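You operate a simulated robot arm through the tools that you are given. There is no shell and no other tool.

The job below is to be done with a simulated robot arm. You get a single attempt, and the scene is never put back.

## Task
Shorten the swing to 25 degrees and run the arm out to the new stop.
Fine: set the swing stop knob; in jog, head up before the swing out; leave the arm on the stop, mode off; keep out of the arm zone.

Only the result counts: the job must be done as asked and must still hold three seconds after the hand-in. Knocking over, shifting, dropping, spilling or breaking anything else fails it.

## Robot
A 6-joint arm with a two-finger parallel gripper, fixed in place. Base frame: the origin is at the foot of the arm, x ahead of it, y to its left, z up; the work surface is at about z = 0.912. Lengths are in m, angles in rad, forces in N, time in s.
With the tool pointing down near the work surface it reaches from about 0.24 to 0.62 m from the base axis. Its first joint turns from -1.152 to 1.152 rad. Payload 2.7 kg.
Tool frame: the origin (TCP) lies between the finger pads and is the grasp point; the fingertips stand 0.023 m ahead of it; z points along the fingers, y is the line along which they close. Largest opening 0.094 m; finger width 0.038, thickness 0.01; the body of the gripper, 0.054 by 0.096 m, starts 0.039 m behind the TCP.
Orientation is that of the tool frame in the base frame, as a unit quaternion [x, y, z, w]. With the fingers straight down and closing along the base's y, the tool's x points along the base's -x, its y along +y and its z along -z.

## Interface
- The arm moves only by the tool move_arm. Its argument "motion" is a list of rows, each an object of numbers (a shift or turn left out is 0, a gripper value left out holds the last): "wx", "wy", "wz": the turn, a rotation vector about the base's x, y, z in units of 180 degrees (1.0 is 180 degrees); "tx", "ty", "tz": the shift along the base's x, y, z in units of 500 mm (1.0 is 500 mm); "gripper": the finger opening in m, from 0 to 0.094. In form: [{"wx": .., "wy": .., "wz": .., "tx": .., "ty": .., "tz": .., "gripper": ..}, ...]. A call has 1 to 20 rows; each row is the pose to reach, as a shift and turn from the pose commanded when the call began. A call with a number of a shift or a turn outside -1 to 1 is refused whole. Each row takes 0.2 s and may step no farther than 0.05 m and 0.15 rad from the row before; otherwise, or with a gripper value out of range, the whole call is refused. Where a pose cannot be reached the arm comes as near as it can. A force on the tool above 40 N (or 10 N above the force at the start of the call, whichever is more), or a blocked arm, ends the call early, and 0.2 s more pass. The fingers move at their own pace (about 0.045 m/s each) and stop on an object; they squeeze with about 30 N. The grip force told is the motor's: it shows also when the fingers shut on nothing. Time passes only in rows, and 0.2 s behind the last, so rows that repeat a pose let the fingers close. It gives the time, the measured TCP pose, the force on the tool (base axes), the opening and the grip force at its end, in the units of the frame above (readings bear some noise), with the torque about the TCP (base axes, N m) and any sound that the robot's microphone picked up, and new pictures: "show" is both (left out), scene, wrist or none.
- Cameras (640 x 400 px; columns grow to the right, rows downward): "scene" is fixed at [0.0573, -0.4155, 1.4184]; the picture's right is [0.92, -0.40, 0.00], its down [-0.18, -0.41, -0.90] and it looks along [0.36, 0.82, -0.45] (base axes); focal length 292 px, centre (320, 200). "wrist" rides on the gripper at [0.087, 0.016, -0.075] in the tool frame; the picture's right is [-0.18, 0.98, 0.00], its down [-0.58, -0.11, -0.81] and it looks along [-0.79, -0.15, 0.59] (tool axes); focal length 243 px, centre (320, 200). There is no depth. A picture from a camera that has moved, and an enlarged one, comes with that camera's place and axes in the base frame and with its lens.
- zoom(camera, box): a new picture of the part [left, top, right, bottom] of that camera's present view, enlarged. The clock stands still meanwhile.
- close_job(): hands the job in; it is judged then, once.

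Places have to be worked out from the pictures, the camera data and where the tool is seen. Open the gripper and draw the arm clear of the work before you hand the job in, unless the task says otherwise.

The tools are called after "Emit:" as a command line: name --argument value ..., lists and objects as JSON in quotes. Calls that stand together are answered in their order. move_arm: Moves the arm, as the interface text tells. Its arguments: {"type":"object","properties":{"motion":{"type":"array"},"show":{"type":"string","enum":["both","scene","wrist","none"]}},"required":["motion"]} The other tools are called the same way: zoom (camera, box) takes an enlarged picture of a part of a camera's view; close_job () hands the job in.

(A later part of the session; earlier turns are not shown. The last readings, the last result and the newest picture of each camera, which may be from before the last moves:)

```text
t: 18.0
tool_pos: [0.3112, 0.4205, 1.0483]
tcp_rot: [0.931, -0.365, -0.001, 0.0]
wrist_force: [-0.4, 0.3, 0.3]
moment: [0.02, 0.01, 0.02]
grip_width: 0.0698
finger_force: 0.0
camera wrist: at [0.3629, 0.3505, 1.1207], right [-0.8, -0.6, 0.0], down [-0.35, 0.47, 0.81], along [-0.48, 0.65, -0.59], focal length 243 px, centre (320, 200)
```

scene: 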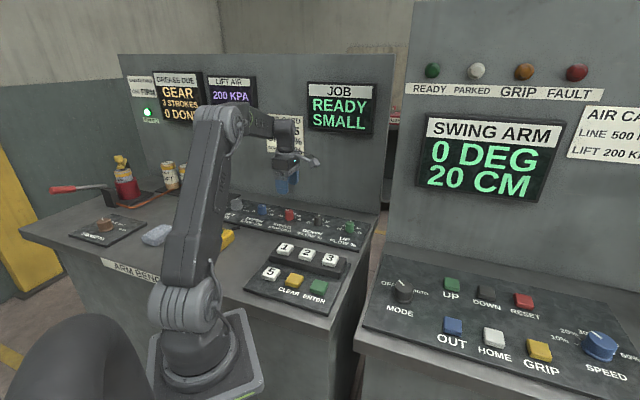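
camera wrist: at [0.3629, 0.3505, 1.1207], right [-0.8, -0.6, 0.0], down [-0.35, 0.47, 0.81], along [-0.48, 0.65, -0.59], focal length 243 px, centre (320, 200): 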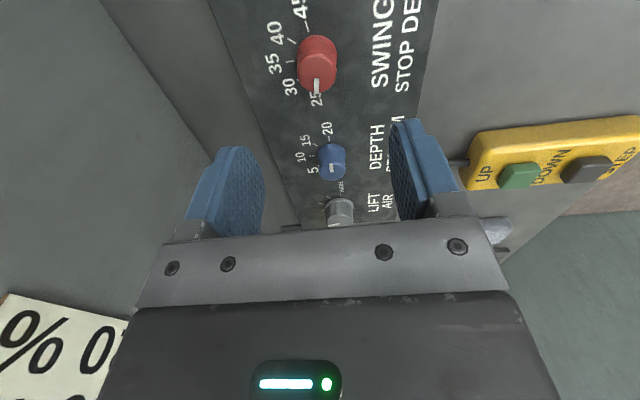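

The pointer seems to be on the 25 side. Zooming in to judge the angle.

Emit:
zoom --camera "wrist" --box '[265, 10, 375, 115]'

Emit:
zoom --camera "scene" --box '[265, 195, 315, 235]'

Emit:
zoom --camera "wrist" --box '[440, 100, 640, 280]'

```text
3.81 times, centred on (320, 62) of wrist
camera zoom: at [0.3629, 0.3505, 1.1207], right [-0.8, -0.6, 0.0], down [-0.35, 0.47, 0.81], along [-0.48, 0.65, -0.59], focal length 924 px, centre (320, 724)
```

zoom: 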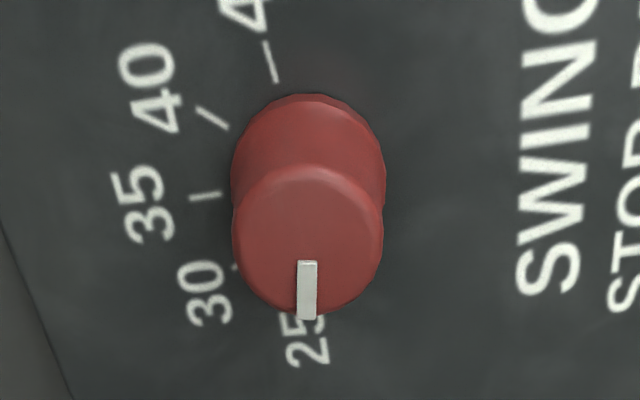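

```text
10.00 times, centred on (290, 215) of scene
camera zoom: at [0.0572, -0.4155, 1.4184], right [0.92, -0.4, 0.0], down [-0.18, -0.41, -0.9], along [0.36, 0.82, -0.45], focal length 2919 px, centre (620, 50)
```

zoom: 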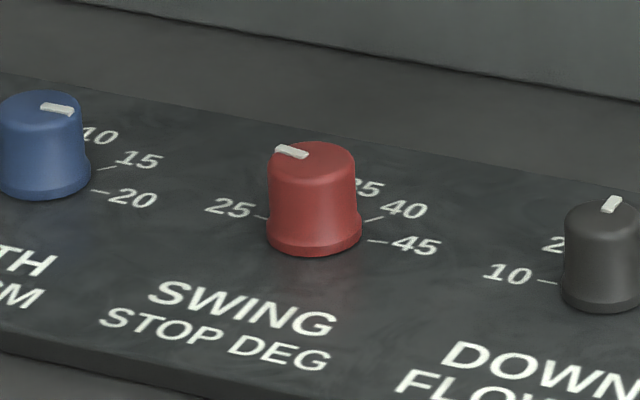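

```text
2.22 times, centred on (540, 190) of wrist
camera zoom: at [0.3629, 0.3505, 1.1207], right [-0.8, -0.6, 0.0], down [-0.35, 0.47, 0.81], along [-0.48, 0.65, -0.59], focal length 539 px, centre (-169, 222)
```

zoom: 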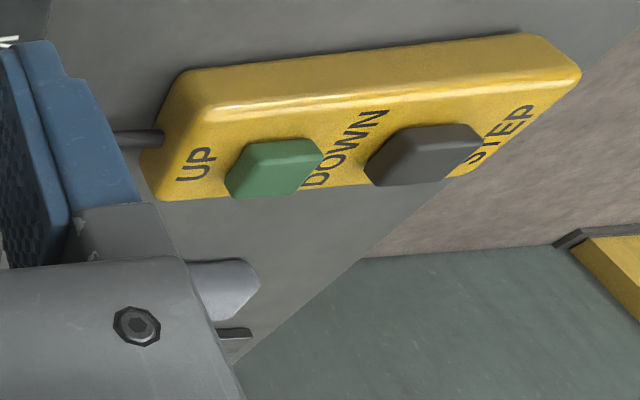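

The pointer is close to the 25 tick; I need finer zooms to compare the pointer bar with the tick direction.

Emit:
zoom --camera "scene" --box '[279, 204, 303, 222]'

Emit:
zoom --camera "wrist" --box '[298, 65, 338, 105]'

```text
16.00 times, centred on (291, 213) of scene
camera zoom: at [0.0572, -0.4155, 1.4184], right [0.92, -0.4, 0.0], down [-0.18, -0.41, -0.9], along [0.36, 0.82, -0.45], focal length 4671 px, centre (784, -8)
```

zoom: 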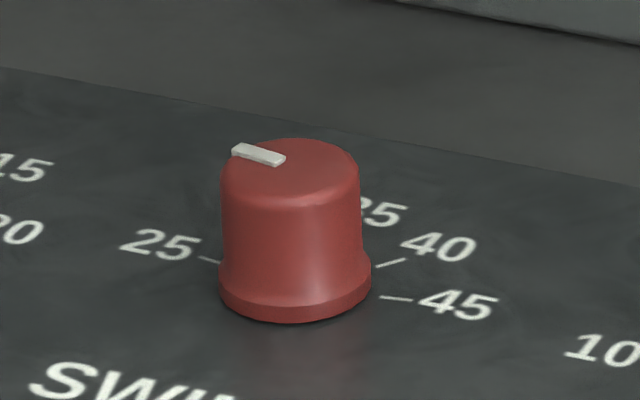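

```text
10.00 times, centred on (318, 85) of wrist
camera zoom: at [0.3629, 0.3505, 1.1207], right [-0.8, -0.6, 0.0], down [-0.35, 0.47, 0.81], along [-0.48, 0.65, -0.59], focal length 2426 px, centre (340, 1350)
```

zoom: 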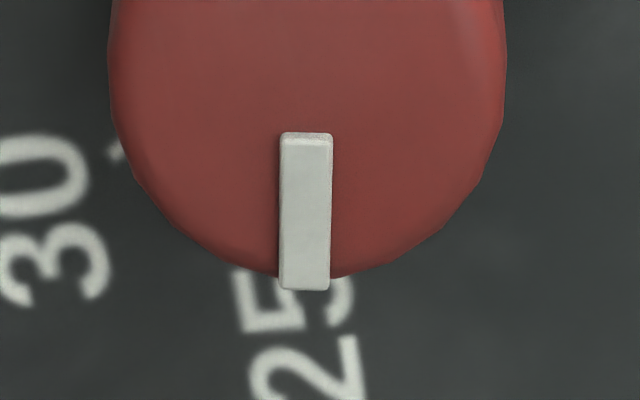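

From the wrist view, the bar direction computes to about 170° in panel axes and the 25 tick to 170°, so the stop is on 25. Next I retract from the left desk, stay close to the base, and swing round to the right console toward the MODE knob (pointer currently at OFF).

Emit:
move_arm --motion '[{"tx": -0.044, "ty": -0.0578, "tz": 0.051, "wz": -0.04238}, {"tx": -0.0881, "ty": -0.1155, "tz": 0.102, "wz": -0.08476}, {"tx": -0.1321, "ty": -0.1733, "tz": 0.153, "wz": -0.12714}, {"tx": -0.1762, "ty": -0.231, "tz": 0.204, "wz": -0.16952}, {"tx": -0.134, "ty": -0.2646, "tz": 0.204, "wz": -0.2119}, {"tx": -0.0944, "ty": -0.301, "tz": 0.204, "wz": -0.25428}, {"tx": -0.0576, "ty": -0.34, "tz": 0.204, "wz": -0.29666}, {"tx": -0.0234, "ty": -0.3818, "tz": 0.204, "wz": -0.33904}, {"tx": 0.0076, "ty": -0.4258, "tz": 0.204, "wz": -0.38142}, {"tx": 0.0354, "ty": -0.4718, "tz": 0.204, "wz": -0.4238}, {"tx": 0.06, "ty": -0.5196, "tz": 0.204, "wz": -0.46618}, {"tx": 0.0812, "ty": -0.5692, "tz": 0.204, "wz": -0.50856}, {"tx": 0.0986, "ty": -0.62, "tz": 0.204, "wz": -0.55094}, {"tx": 0.1126, "ty": -0.672, "tz": 0.204, "wz": -0.59332}, {"tx": 0.1228, "ty": -0.7248, "tz": 0.204, "wz": -0.6357}, {"tx": 0.1292, "ty": -0.7782, "tz": 0.204, "wz": -0.67808}, {"tx": 0.1318, "ty": -0.832, "tz": 0.204, "wz": -0.72046}, {"tx": 0.1306, "ty": -0.8858, "tz": 0.204, "wz": -0.76284}]' --show "both"

```text
t: 21.8
tool_pos: [0.3786, -0.0233, 1.1484]
tcp_rot: [0.003, 1.0, 0.0, 0.001]
wrist_force: [-0.3, -0.5, 0.2]
moment: [0.03, -0.02, 0.01]
grip_width: 0.0702
finger_force: 0.0
camera wrist: at [0.2909, -0.0057, 1.2221], right [0.19, 0.98, 0.0], down [0.58, -0.11, 0.81], along [0.79, -0.15, -0.59], focal length 243 px, centre (320, 200)
```

scene: 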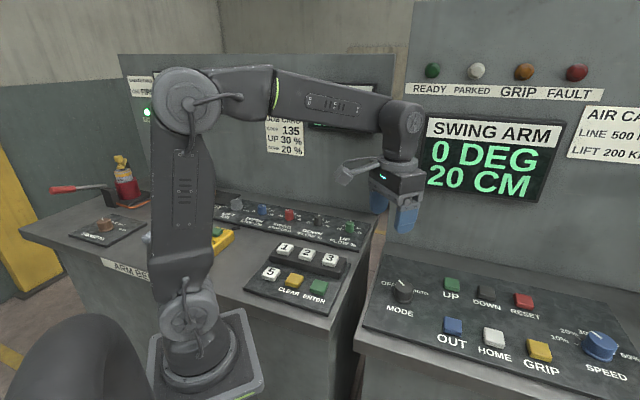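
wrist: 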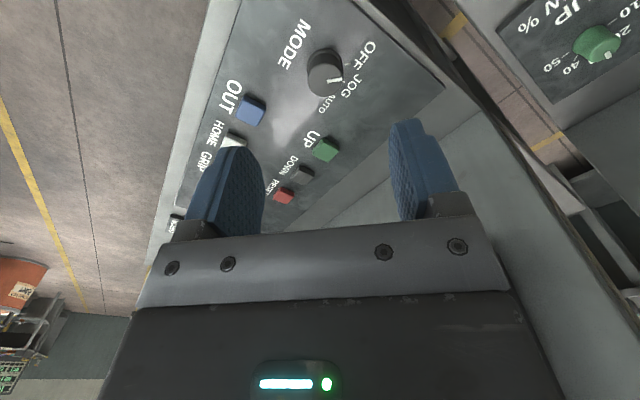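

The MODE knob is at about (325, 72) in the wrist view. Zooming to locate it and read its ticks.

Emit:
zoom --camera "wrist" --box '[270, 20, 400, 120]'

Emit:
zoom --camera "wrist" --box '[190, 60, 390, 210]'

Emit:
zoom --camera "scene" --box '[385, 270, 425, 310]'

```text
4.00 times, centred on (335, 70) of wrist
camera zoom: at [0.2909, -0.0057, 1.2221], right [0.19, 0.98, 0.0], down [0.58, -0.11, 0.81], along [0.79, -0.15, -0.59], focal length 970 px, centre (260, 720)
```

zoom: 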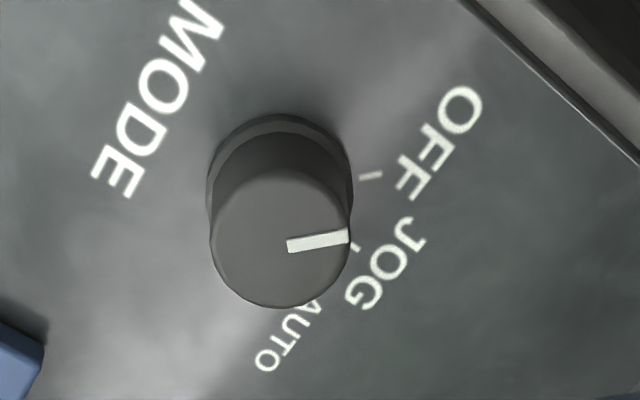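

```text
2.67 times, centred on (290, 135) of wrist
camera zoom: at [0.2909, -0.0057, 1.2221], right [0.19, 0.98, 0.0], down [0.58, -0.11, 0.81], along [0.79, -0.15, -0.59], focal length 647 px, centre (400, 373)
```

zoom: 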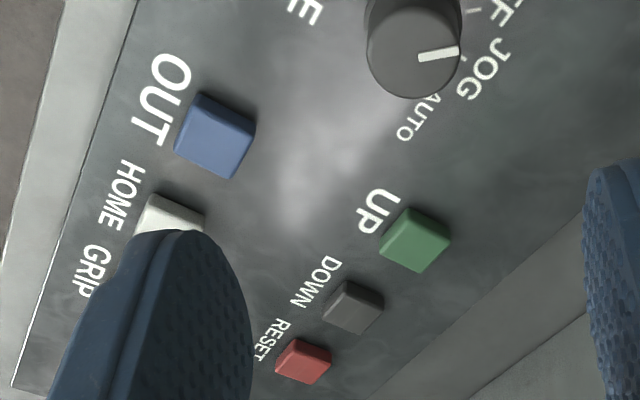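

```text
10.00 times, centred on (405, 290) of scene
camera zoom: at [0.0573, -0.4155, 1.4184], right [0.92, -0.4, 0.0], down [-0.18, -0.41, -0.9], along [0.36, 0.82, -0.45], focal length 2919 px, centre (-530, -700)
```

zoom: 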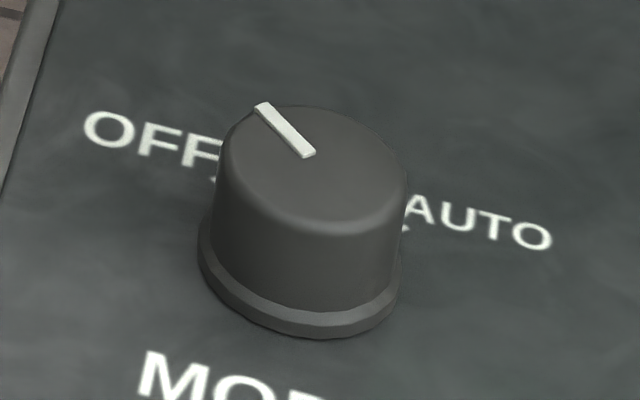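

The bar is parallel to the OFF tick, so MODE is at OFF with JOG about 50° clockwise. I place the MODE knob at about (0.439, −0.028), diameter ~44 mm; I move over it at z≈1.05 with the wrist wound 25° counter-clockwise.

Emit:
move_arm --motion '[{"tx": 0.0298, "ty": -0.0028, "tz": -0.05, "wz": 0.0347}, {"tx": 0.0596, "ty": -0.0057, "tz": -0.1, "wz": 0.0694}, {"tx": 0.0894, "ty": -0.0085, "tz": -0.15, "wz": 0.1042}, {"tx": 0.1192, "ty": -0.0114, "tz": -0.2, "wz": 0.1389}, {"tx": 0.1192, "ty": -0.0114, "tz": -0.2, "wz": 0.1389}]' --show "both"

Emit:
zoom --camera "wrist" --box '[260, 0, 400, 110]'

```text
t: 23.0
tool_pos: [0.439, -0.0276, 1.0475]
tcp_rot: [-0.217, 0.976, 0.0, 0.001]
wrist_force: [-0.3, 0.2, 0.1]
moment: [0.0, -0.01, 0.01]
grip_width: 0.07
finger_force: 0.1
camera wrist: at [0.3516, -0.0488, 1.1214], right [-0.25, 0.97, 0.0], down [0.57, 0.15, 0.81], along [0.78, 0.2, -0.59], focal length 243 px, centre (320, 200)
```

scene: 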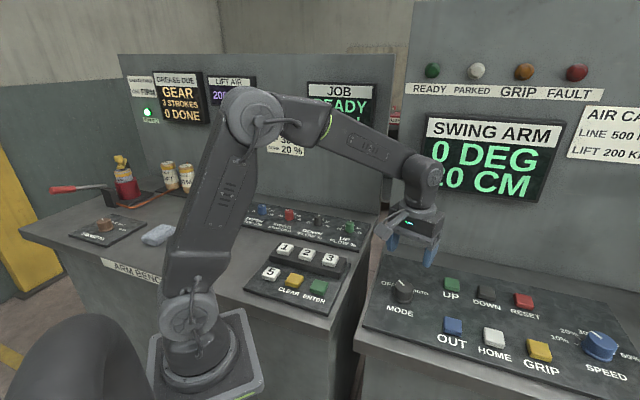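
wrist: 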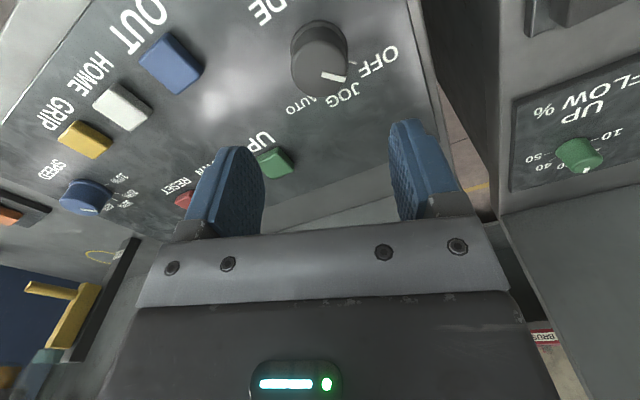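

```text
3.64 times, centred on (330, 55) of wrist
camera zoom: at [0.3516, -0.0488, 1.1214], right [-0.25, 0.97, 0.0], down [0.57, 0.15, 0.81], along [0.78, 0.2, -0.59], focal length 882 px, centre (284, 727)
```

zoom: 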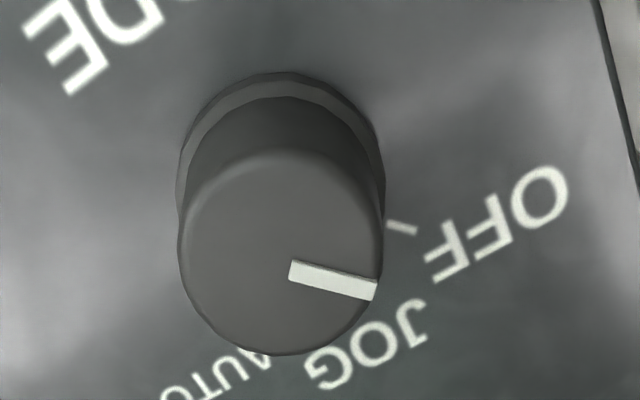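

The refined MODE centre is (0.4375, −0.0274) with its top at about z=0.936. I'll descend to TCP z≈0.939 around it.

Emit:
move_arm --motion '[{"tx": -0.003, "ty": 0.0004, "tz": -0.07}, {"tx": -0.003, "ty": 0.0004, "tz": -0.14}, {"tx": -0.003, "ty": 0.0004, "tz": -0.19}, {"tx": -0.003, "ty": 0.0004, "tz": -0.222}, {"tx": -0.003, "ty": 0.0004, "tz": -0.222}]' --show "both"

```text
t: 24.2
tool_pos: [0.4381, -0.0276, 0.9375]
tcp_rot: [-0.216, 0.976, 0.001, 0.001]
wrist_force: [0.1, 0.0, 0.9]
moment: [0.02, -0.03, -0.03]
grip_width: 0.07
finger_force: 0.0
camera wrist: at [0.3513, -0.0483, 1.0115], right [-0.25, 0.97, 0.0], down [0.57, 0.14, 0.81], along [0.78, 0.2, -0.59], focal length 243 px, centre (320, 200)
```

scene: 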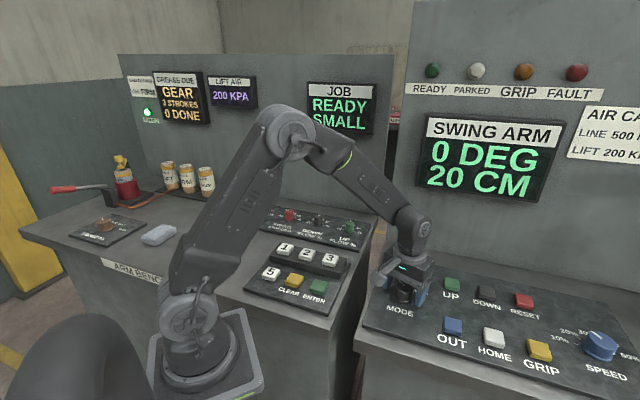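
wrist: 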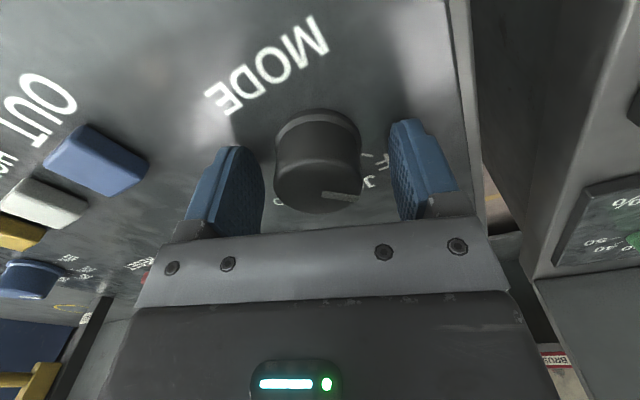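

The knob is between the fingers, about a millimetre off-centre toward the right-hand side of the console. I'll nudge and close on it.

Emit:
move_arm --motion '[{"tx": 0.0008, "ty": -0.002, "gripper": 0.06}, {"tx": 0.0008, "ty": -0.002, "gripper": 0.03}, {"tx": 0.0008, "ty": -0.002, "gripper": 0.03}, {"tx": 0.0008, "ty": -0.002, "gripper": 0.03}]' --show "wrist"

```text
t: 25.2
tool_pos: [0.4383, -0.0294, 0.9389]
tcp_rot: [-0.216, 0.976, 0.001, 0.001]
wrist_force: [-0.8, 0.3, -1.5]
moment: [0.03, -0.08, 0.02]
grip_width: 0.0451
finger_force: 45.0
camera wrist: at [0.351, -0.0495, 1.0118], right [-0.25, 0.97, 0.0], down [0.57, 0.14, 0.81], along [0.78, 0.2, -0.59], focal length 243 px, centre (320, 200)
```

wrist: 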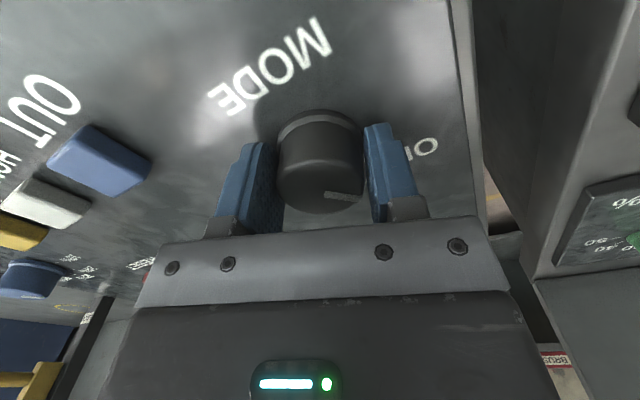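

Gripped almost force-free at 0.045 m. I'll turn clockwise about 46° to bring the pointer to JOG.

Emit:
move_arm --motion '[{"wz": -0.0426}, {"wz": -0.0852}, {"wz": -0.1278}, {"wz": -0.1704}, {"wz": -0.213}, {"wz": -0.2556}, {"wz": -0.2556}]' --show "both"

```text
t: 26.8
tool_pos: [0.4371, -0.029, 0.9397]
tcp_rot: [0.184, 0.983, 0.001, 0.0]
wrist_force: [-5.4, 22.2, 9.6]
moment: [0.67, 0.04, 0.03]
grip_width: 0.045
finger_force: 44.4
camera wrist: at [0.3614, 0.0193, 1.0118], right [0.53, 0.85, 0.0], down [0.5, -0.31, 0.81], along [0.69, -0.42, -0.59], focal length 243 px, centre (320, 200)
```

scene: 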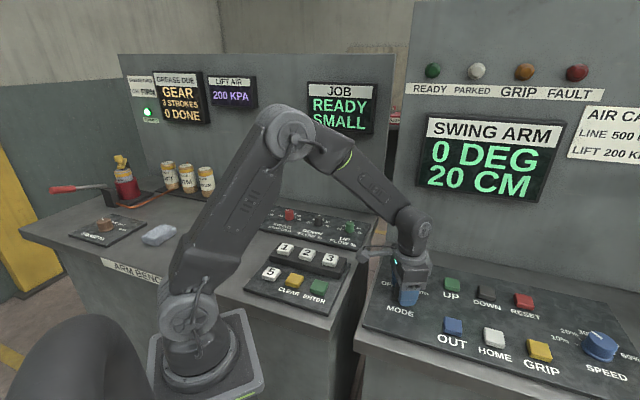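
wrist: 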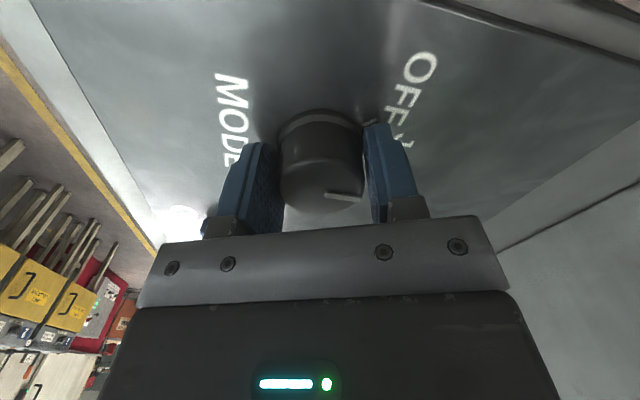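

The knob followed. I'll open the fingers and rise to inspect the MODE pointer.

Emit:
move_arm --motion '[{"gripper": 0.055}, {"gripper": 0.07}, {"gripper": 0.07}, {"tz": 0.06}, {"tz": 0.14}, {"tz": 0.22}]' --show "both"

Emit:
zoom --camera "wrist" --box '[270, 10, 400, 110]'

Emit:
zoom --camera "scene" --box '[385, 270, 425, 310]'

Emit:
zoom --camera "scene" --box '[400, 50, 640, 210]'

```text
t: 28.2
tool_pos: [0.4381, -0.0311, 1.0486]
tcp_rot: [0.183, 0.983, 0.001, 0.001]
wrist_force: [-0.9, 0.3, -0.5]
moment: [0.0, 0.02, 0.0]
grip_width: 0.07
finger_force: 0.1
camera wrist: at [0.3615, 0.0158, 1.1215], right [0.53, 0.85, 0.0], down [0.5, -0.31, 0.81], along [0.69, -0.42, -0.59], focal length 243 px, centre (320, 200)
```

scene: 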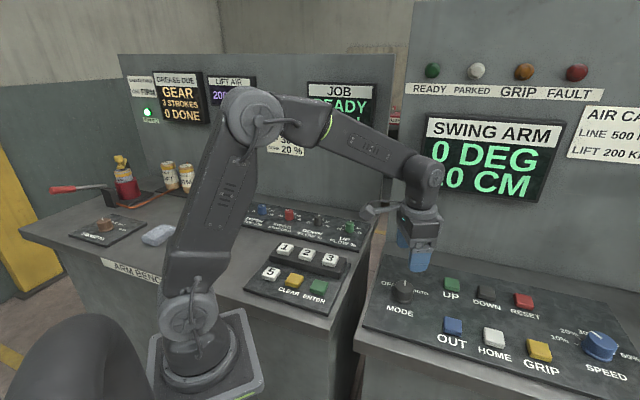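
wrist: 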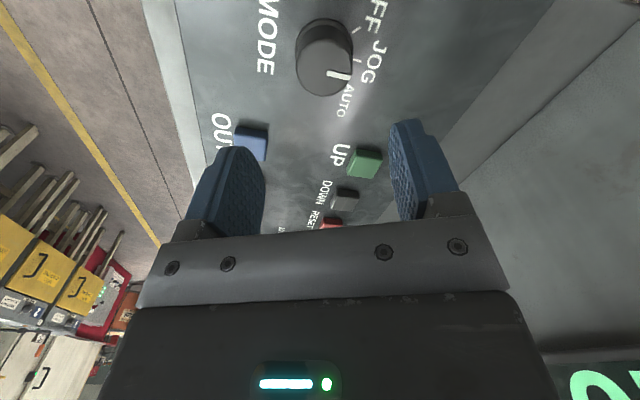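

```text
4.00 times, centred on (335, 60) of wrist
camera zoom: at [0.3615, 0.0158, 1.1215], right [0.53, 0.85, 0.0], down [0.5, -0.31, 0.81], along [0.69, -0.42, -0.59], focal length 970 px, centre (260, 760)
```

zoom: 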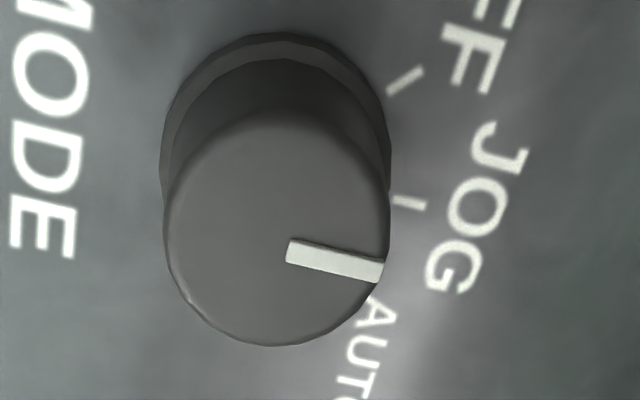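

```text
10.00 times, centred on (405, 290) of scene
camera zoom: at [0.0572, -0.4155, 1.4184], right [0.92, -0.4, 0.0], down [-0.18, -0.41, -0.9], along [0.36, 0.82, -0.45], focal length 2919 px, centre (-530, -700)
```

zoom: 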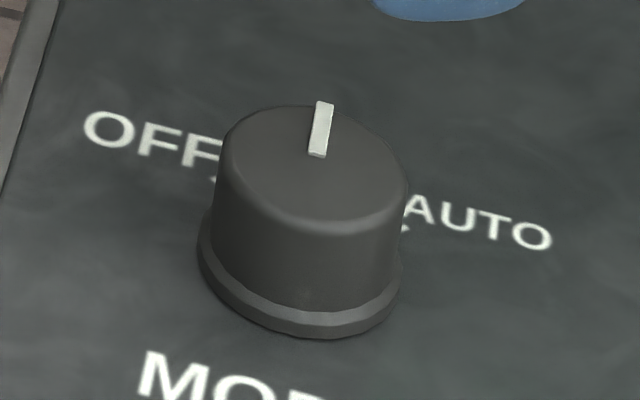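

```text
2.50 times, centred on (520, 130) of scene
camera zoom: at [0.0572, -0.4155, 1.4184], right [0.92, -0.4, 0.0], down [-0.18, -0.41, -0.9], along [0.36, 0.82, -0.45], focal length 730 px, centre (-180, 375)
```

zoom: 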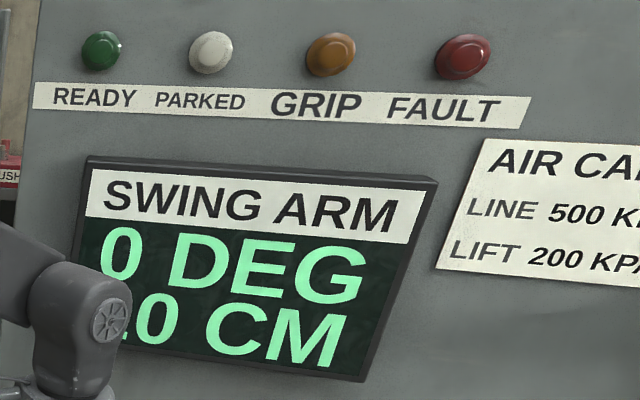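

The pointer is now parallel to the JOG tick, so MODE is in JOG. Next I'll close the fingers and hover over the UP button, estimated at (0.567, −0.049), staying in front of the console wall.

Emit:
move_arm --motion '[{"tx": 0.0645, "ty": -0.01, "tz": -0.01, "wz": 0.0222, "gripper": 0.0}, {"tx": 0.129, "ty": -0.02, "tz": -0.02, "wz": 0.0444}, {"tx": 0.1935, "ty": -0.03, "tz": -0.03, "wz": 0.0667}, {"tx": 0.258, "ty": -0.04, "tz": -0.038, "wz": 0.0889}, {"tx": 0.258, "ty": -0.04, "tz": -0.038, "wz": 0.0889}]' --show "both"

```text
t: 29.4
tool_pos: [0.5663, -0.0491, 1.029]
tcp_rot: [0.044, 0.999, 0.0, 0.001]
wrist_force: [0.4, -0.3, -0.4]
moment: [0.05, 0.05, 0.01]
grip_width: 0.0
finger_force: 30.4
camera wrist: at [0.4807, -0.0243, 1.1028], right [0.27, 0.96, 0.0], down [0.57, -0.16, 0.81], along [0.78, -0.22, -0.59], focal length 243 px, centre (320, 200)
```

scene: 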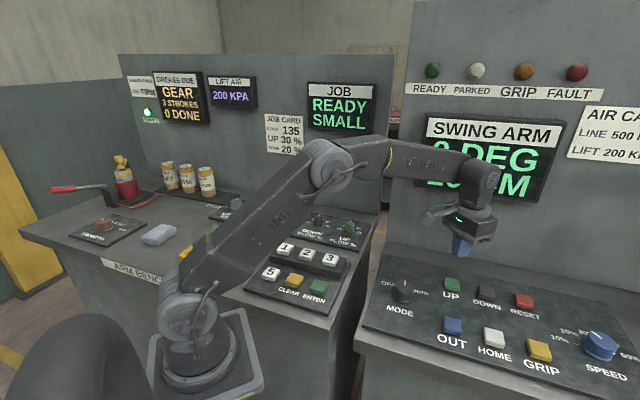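
wrist: 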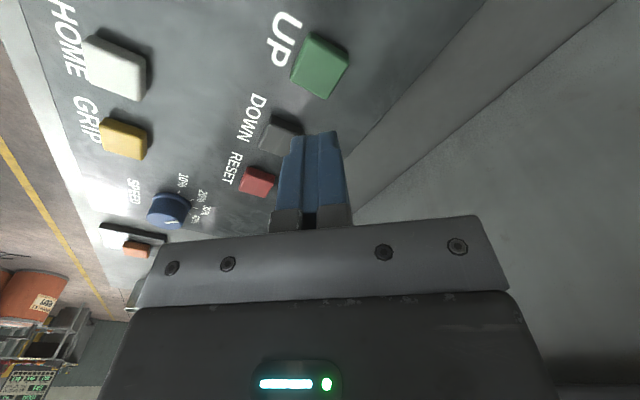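

The UP button lies nearly under the fingertips. Zoom to check the alignment before pressing.

Emit:
zoom --camera "wrist" --box '[250, 10, 390, 150]'

Emit:
zoom --camera "scene" --box '[420, 200, 520, 310]'

```text
2.86 times, centred on (320, 80) of wrist
camera zoom: at [0.4807, -0.0243, 1.1028], right [0.27, 0.96, 0.0], down [0.57, -0.16, 0.81], along [0.78, -0.22, -0.59], focal length 693 px, centre (320, 543)
```

zoom: 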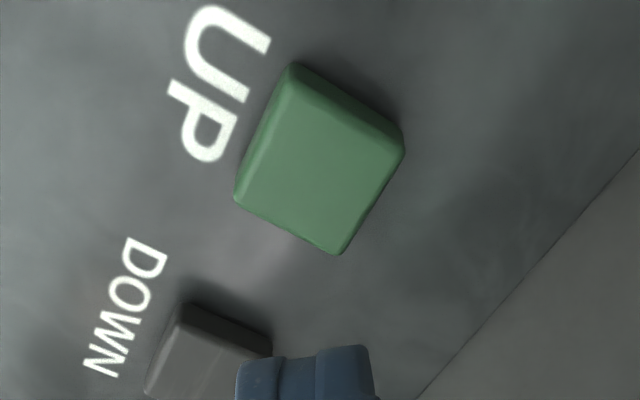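

```text
3.64 times, centred on (470, 255) of scene
camera zoom: at [0.0573, -0.4155, 1.4184], right [0.92, -0.4, 0.0], down [-0.18, -0.41, -0.9], along [0.36, 0.82, -0.45], focal length 1062 px, centre (-226, 0)
```

zoom: 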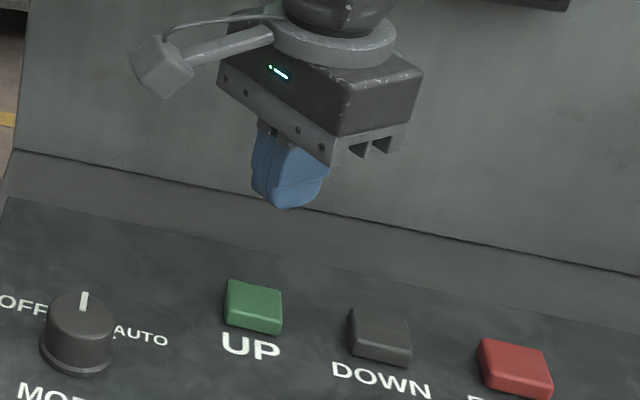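

The button top is under the fingertips to within a few millimetres. I'll come down in shrinking steps toward its top (expected z≈0.905–0.92) and watch the force.

Emit:
move_arm --motion '[{"tx": 0.002, "tz": -0.075}, {"tx": 0.003, "tz": -0.14}, {"tx": 0.003, "tz": -0.156}, {"tx": 0.003, "tz": -0.164}, {"tx": 0.003, "tz": -0.17}]' --show "wrist"

```text
t: 30.6
tool_pos: [0.5688, -0.0499, 0.945]
tcp_rot: [0.045, 0.999, 0.001, 0.001]
wrist_force: [0.7, 1.0, 3.2]
moment: [0.02, 0.0, -0.01]
grip_width: 0.0
finger_force: 29.6
heard: click
camera wrist: at [0.482, -0.0247, 1.0178], right [0.27, 0.96, 0.0], down [0.57, -0.16, 0.81], along [0.78, -0.22, -0.59], focal length 243 px, centre (320, 200)
```

wrist: 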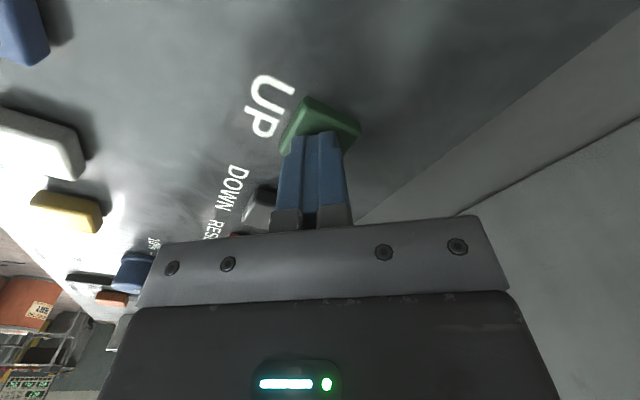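

A click was heard with about 3 N, so UP is pressed. I'll hold it and look at the display.

Emit:
move_arm --motion '[{"tz": 0}, {"tz": 0}, {"tz": 0}]' --show "scene"

Emit:
zoom --camera "scene" --box '[400, 50, 640, 210]'

```text
t: 31.4
tool_pos: [0.5675, -0.05, 0.9455]
tcp_rot: [0.044, 0.999, 0.0, 0.0]
wrist_force: [1.2, 0.9, 3.2]
moment: [0.04, 0.02, 0.01]
grip_width: 0.0001
finger_force: 29.6
```

scene: 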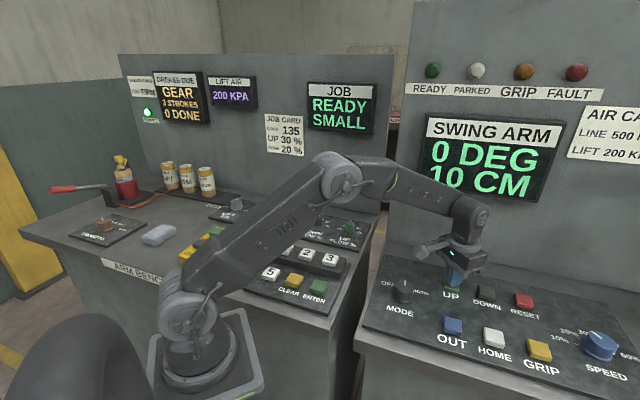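

```text
2.50 times, centred on (520, 130) of scene
camera zoom: at [0.0572, -0.4154, 1.4185], right [0.92, -0.4, 0.0], down [-0.18, -0.41, -0.9], along [0.36, 0.82, -0.45], focal length 730 px, centre (-180, 375)
```

zoom: 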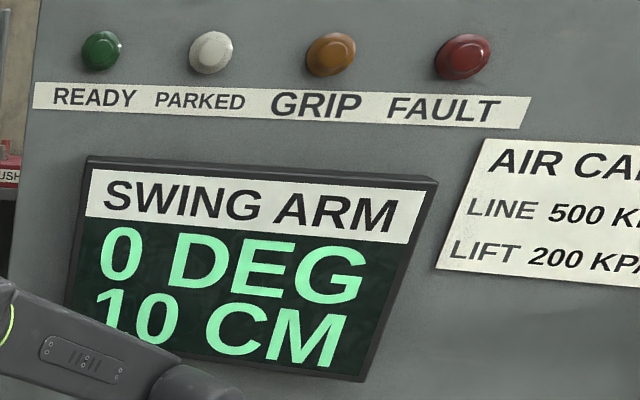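

The head is rising: the display went from 20 to 10 CM while held. I'll keep holding until it reads 0.

Emit:
move_arm --motion '[{"tz": 0}, {"tz": 0}, {"tz": 0}, {"tz": 0}, {"tz": 0}, {"tz": 0}]' --show "scene"

Emit:
zoom --camera "scene" --box '[400, 50, 640, 210]'

```text
t: 32.8
tool_pos: [0.5686, -0.0509, 0.9448]
tcp_rot: [0.045, 0.999, 0.0, 0.001]
wrist_force: [1.0, 0.5, 4.2]
moment: [0.0, 0.01, -0.02]
grip_width: 0.0
finger_force: 29.5
```

scene: 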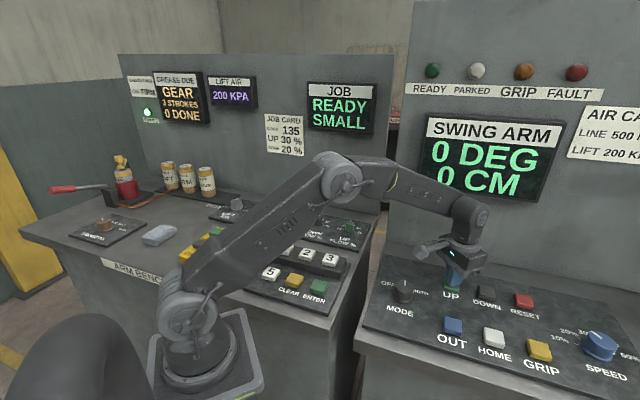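

```text
2.50 times, centred on (520, 130) of scene
camera zoom: at [0.0572, -0.4155, 1.4185], right [0.92, -0.4, 0.0], down [-0.18, -0.41, -0.9], along [0.36, 0.82, -0.45], focal length 730 px, centre (-180, 375)
```

zoom: 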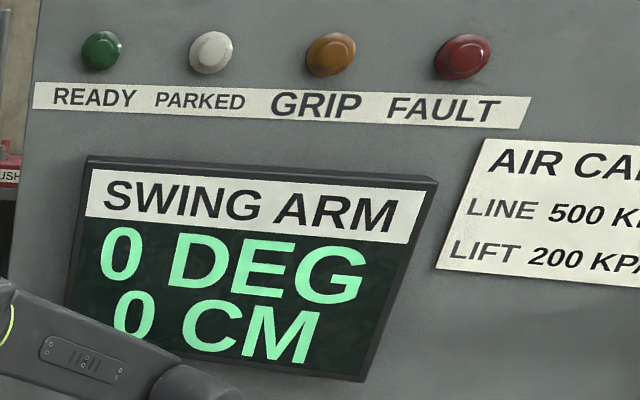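

The display reads 0 DEG / 0 CM, so the head is fully up. I'll release UP, lift clear and go over to the OUT button, checking that the head stays up.

Emit:
move_arm --motion '[{"tz": 0.06}, {"tz": 0.14}, {"tz": 0.2}, {"tx": -0.06, "ty": -0.06, "tz": 0.2, "wz": -0.02}, {"tx": -0.12, "ty": -0.12, "tz": 0.2, "wz": -0.04}, {"tx": -0.192, "ty": -0.189, "tz": 0.2, "wz": -0.0667}, {"tx": -0.192, "ty": -0.189, "tz": 0.2, "wz": -0.0667}]' --show "both"

Emit:
zoom --camera "wrist" --box '[220, 0, 420, 150]'

Emit:
zoom --camera "scene" --box '[400, 50, 640, 210]'

```text
t: 34.4
tool_pos: [0.4715, -0.1451, 1.0436]
tcp_rot: [0.149, 0.989, 0.001, 0.001]
wrist_force: [0.4, -0.3, 0.2]
moment: [-0.02, 0.0, 0.01]
grip_width: 0.0001
finger_force: 30.5
camera wrist: at [0.3918, -0.1028, 1.1167], right [0.47, 0.88, 0.0], down [0.52, -0.28, 0.81], along [0.71, -0.38, -0.59], focal length 243 px, centre (320, 200)
```

scene: 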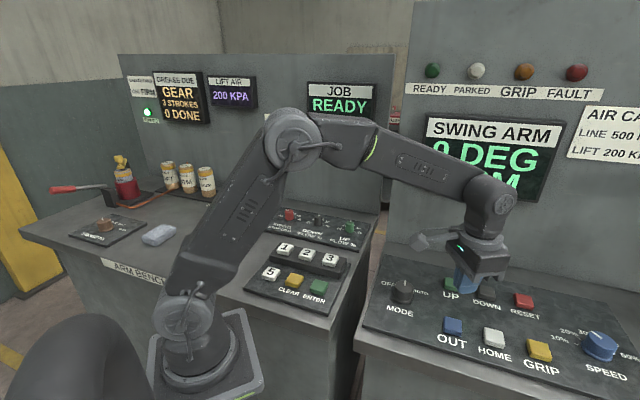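
wrist: 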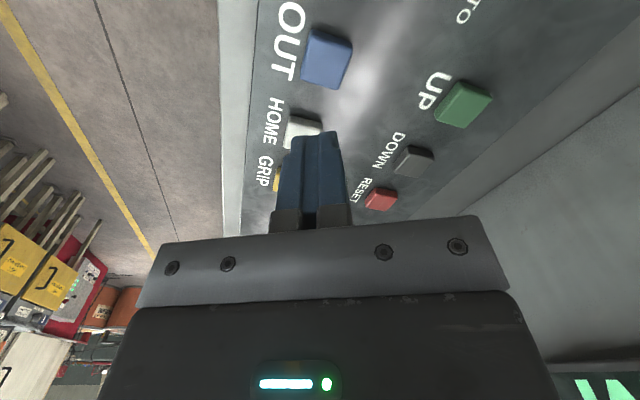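

```text
2.67 times, centred on (320, 75) of wrist
camera zoom: at [0.3918, -0.1028, 1.1167], right [0.47, 0.88, 0.0], down [0.52, -0.28, 0.81], along [0.71, -0.38, -0.59], focal length 647 px, centre (320, 533)
```

zoom: 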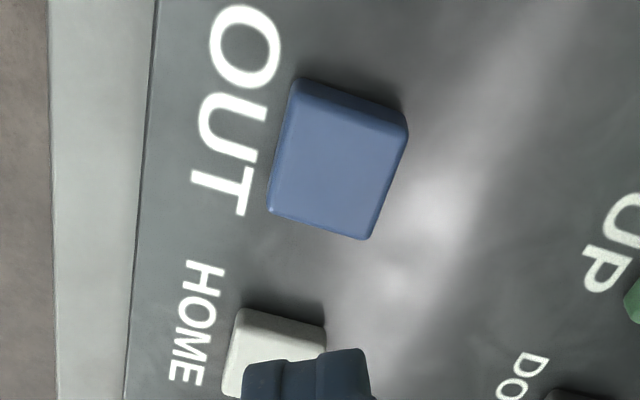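

```text
2.50 times, centred on (520, 130) of scene
camera zoom: at [0.0572, -0.4155, 1.4184], right [0.92, -0.4, 0.0], down [-0.18, -0.41, -0.9], along [0.36, 0.82, -0.45], focal length 730 px, centre (-180, 375)
```

zoom: 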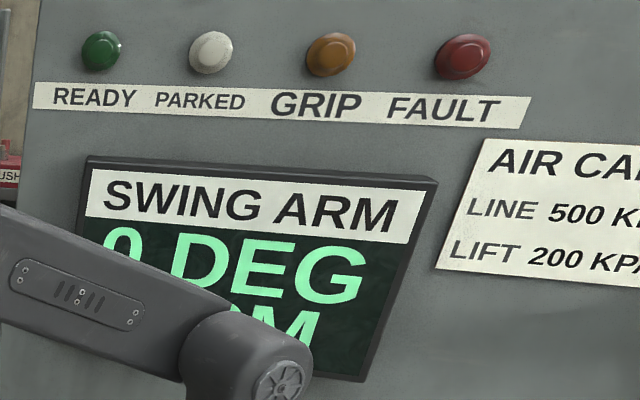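

OUT's centre computes to (0.471, −0.140), close beneath the fingertips. Before starting the swing I'll turn the wrist to look toward the right and past the console for the swing arm and its zone.

Emit:
move_arm --motion '[{"tz": 0.04, "wz": -0.045}, {"tz": 0.08, "wz": -0.09}, {"tz": 0.12, "wz": -0.135}, {"tz": 0.16, "wz": -0.18}, {"tz": 0.2, "wz": -0.225}, {"tz": 0.24, "wz": -0.27}]' --show "both"

Emit:
zoom --camera "wrist" --box '[0, 0, 320, 220]'

Emit:
zoom --camera "wrist" --box '[320, 0, 640, 220]'

Emit:
zoom --camera "wrist" --box '[440, 180, 640, 400]'

```text
t: 35.8
tool_pos: [0.4699, -0.1444, 1.1665]
tcp_rot: [0.543, 0.84, 0.0, 0.001]
wrist_force: [-0.9, 0.0, -0.4]
moment: [0.02, -0.03, -0.03]
grip_width: 0.0001
finger_force: 30.0
camera wrist: at [0.4495, -0.0578, 1.2393], right [0.97, 0.23, 0.0], down [0.14, -0.57, 0.81], along [0.19, -0.79, -0.59], focal length 243 px, centre (320, 200)
```

scene: 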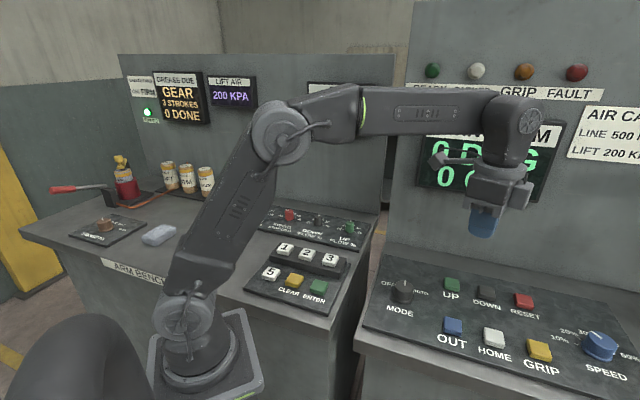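
wrist: 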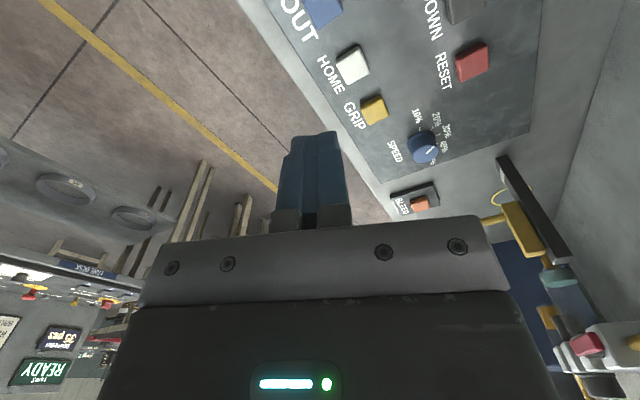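

```text
1.82 times, centred on (160, 110) of wrist
camera zoom: at [0.4495, -0.0578, 1.2393], right [0.97, 0.23, 0.0], down [0.14, -0.57, 0.81], along [0.19, -0.79, -0.59], focal length 441 px, centre (611, 364)
```

zoom: 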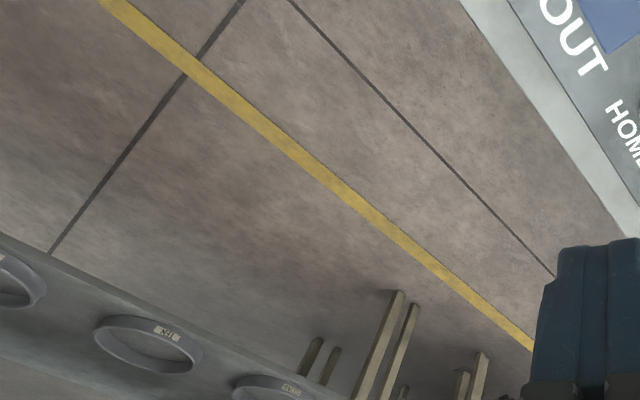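

```text
1.82 times, centred on (480, 110) of wrist
camera zoom: at [0.4495, -0.0578, 1.2393], right [0.97, 0.23, 0.0], down [0.14, -0.57, 0.81], along [0.19, -0.79, -0.59], focal length 441 px, centre (29, 364)
```

zoom: 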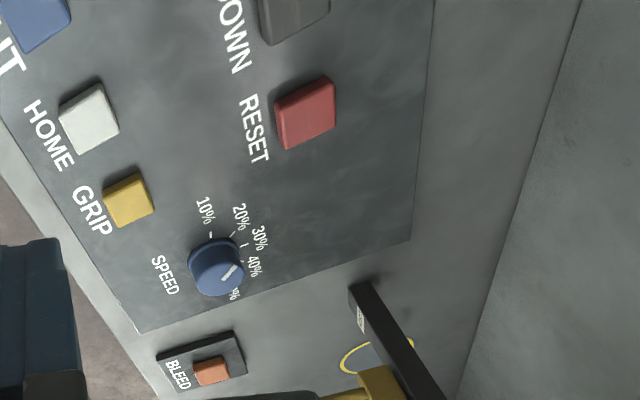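

```text
1.82 times, centred on (540, 290) of wrist
camera zoom: at [0.4495, -0.0578, 1.2393], right [0.97, 0.23, 0.0], down [0.14, -0.57, 0.81], along [0.19, -0.79, -0.59], focal length 441 px, centre (-80, 36)
```

zoom: 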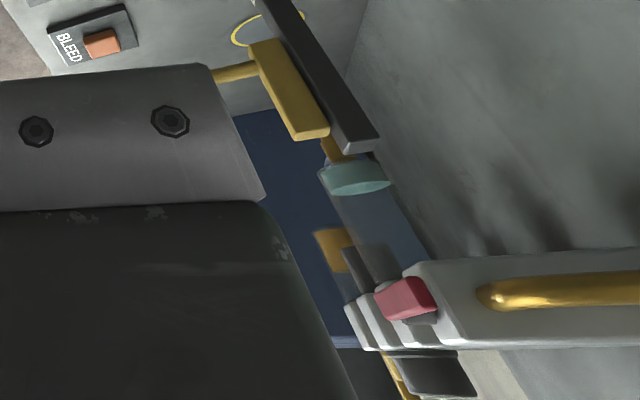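

No swing arm on that side, only the air filter unit and floor. I'll check the dark rounded object at the lower left of the scene view and the gap between the consoles.

Emit:
zoom --camera "scene" --box '[0, 270, 200, 400]'

Emit:
zoom --camera "scene" --box '[340, 0, 440, 130]'

Emit:
zoom --camera "wrist" --box '[0, 180, 170, 400]'

```text
3.08 times, centred on (100, 335) of scene
camera zoom: at [0.0572, -0.4155, 1.4184], right [0.92, -0.4, 0.0], down [-0.18, -0.41, -0.9], along [0.36, 0.82, -0.45], focal length 898 px, centre (997, -215)
```

zoom: 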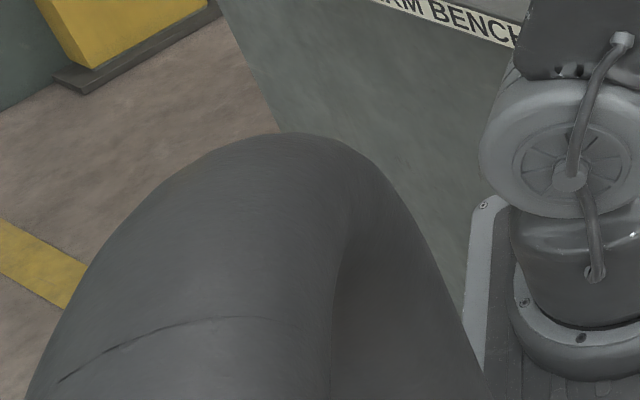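

```text
3.08 times, centred on (390, 65) of scene
camera zoom: at [0.0572, -0.4155, 1.4184], right [0.92, -0.4, 0.0], down [-0.18, -0.41, -0.9], along [0.36, 0.82, -0.45], focal length 898 px, centre (105, 615)
```

zoom: 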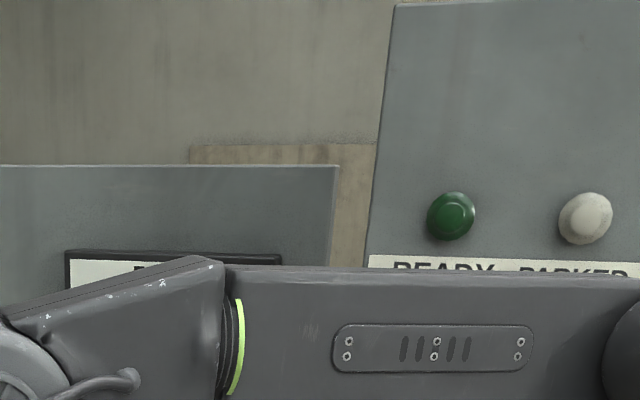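

```text
1.82 times, centred on (85, 290) of wrist
camera zoom: at [0.4495, -0.0578, 1.2393], right [0.97, 0.23, 0.0], down [0.14, -0.57, 0.81], along [0.19, -0.79, -0.59], focal length 441 px, centre (747, 36)
```

zoom: 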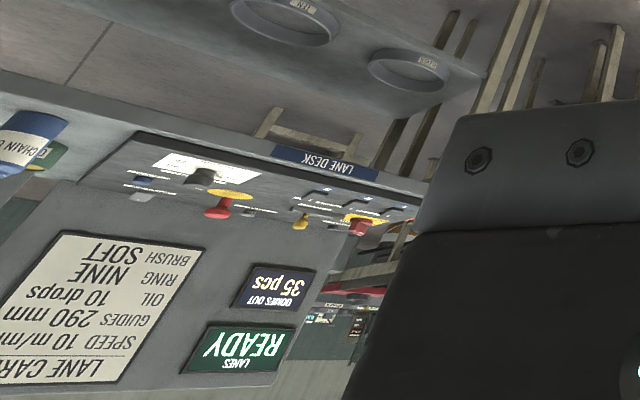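

Nothing of the swing arm or its zone shows on this side, so I stay over the console front. I'll turn the wrist back, come down on OUT at (0.471, −0.140) and press until it clicks.

Emit:
move_arm --motion '[{"tz": -0.04, "wz": 0.045}, {"tz": -0.08, "wz": 0.09}, {"tz": -0.12, "wz": 0.135}, {"tx": -0.001, "ty": 0.002, "tz": -0.16, "wz": 0.18}, {"tx": -0.002, "ty": 0.003, "tz": -0.2, "wz": 0.225}, {"tx": -0.003, "ty": 0.005, "tz": -0.24, "wz": 0.27}, {"tx": -0.003, "ty": 0.005, "tz": -0.32, "wz": 0.27}, {"tx": -0.003, "ty": 0.005, "tz": -0.39, "wz": 0.27}, {"tx": -0.003, "ty": 0.005, "tz": -0.42, "wz": 0.27}]' --show "both"

```text
t: 37.8
tool_pos: [0.4701, -0.1437, 0.9555]
tcp_rot: [0.148, 0.989, 0.0, 0.001]
wrist_force: [0.3, 0.0, -0.7]
moment: [0.02, 0.02, 0.03]
grip_width: 0.0
finger_force: 30.4
camera wrist: at [0.3913, -0.1013, 1.0287], right [0.47, 0.89, 0.0], down [0.52, -0.28, 0.81], along [0.71, -0.38, -0.59], focal length 243 px, centre (320, 200)
```

scene: 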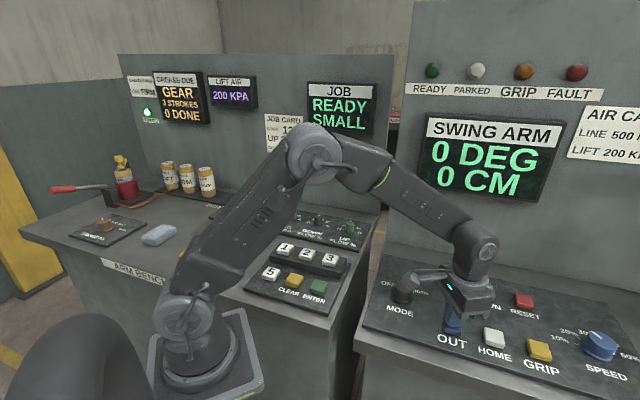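
wrist: 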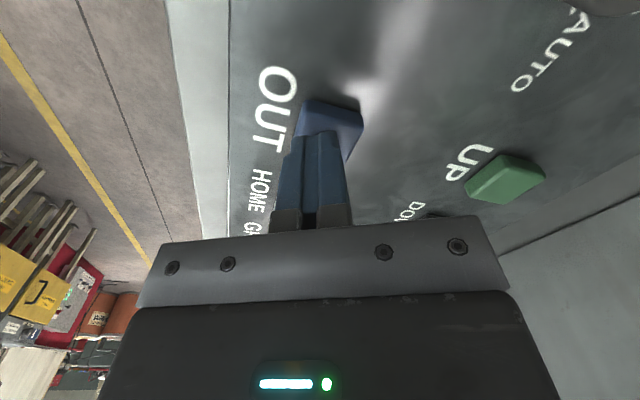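

The fingertips are just over OUT and the display shows 0 DEG / 0 CM. Pressing OUT now in small steps, then holding.

Emit:
move_arm --motion '[{"ty": 0.003, "tz": -0.008}, {"ty": 0.003, "tz": -0.014}, {"ty": 0.003, "tz": -0.02}, {"ty": 0.003, "tz": -0.02}]' --show "scene"

Emit:
zoom --camera "scene" --box '[400, 50, 640, 210]'

```text
t: 38.8
tool_pos: [0.4716, -0.1407, 0.9454]
tcp_rot: [0.149, 0.989, 0.001, 0.002]
wrist_force: [0.9, 0.6, 2.0]
moment: [-0.01, 0.01, -0.01]
grip_width: 0.0
finger_force: 29.4
heard: click
```

scene: 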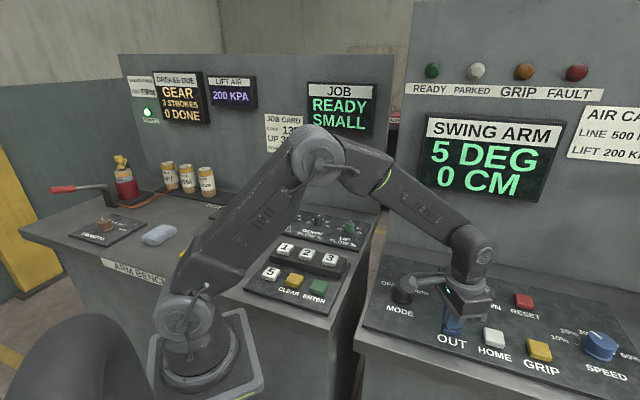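

```text
2.50 times, centred on (520, 130) of scene
camera zoom: at [0.0573, -0.4155, 1.4185], right [0.92, -0.4, 0.0], down [-0.18, -0.41, -0.9], along [0.36, 0.82, -0.45], focal length 730 px, centre (-180, 375)
```

zoom: 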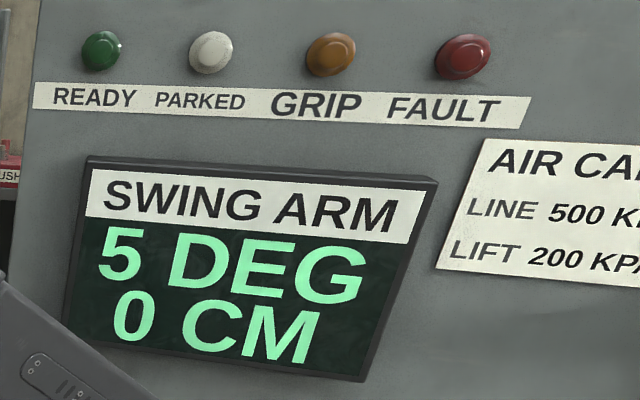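

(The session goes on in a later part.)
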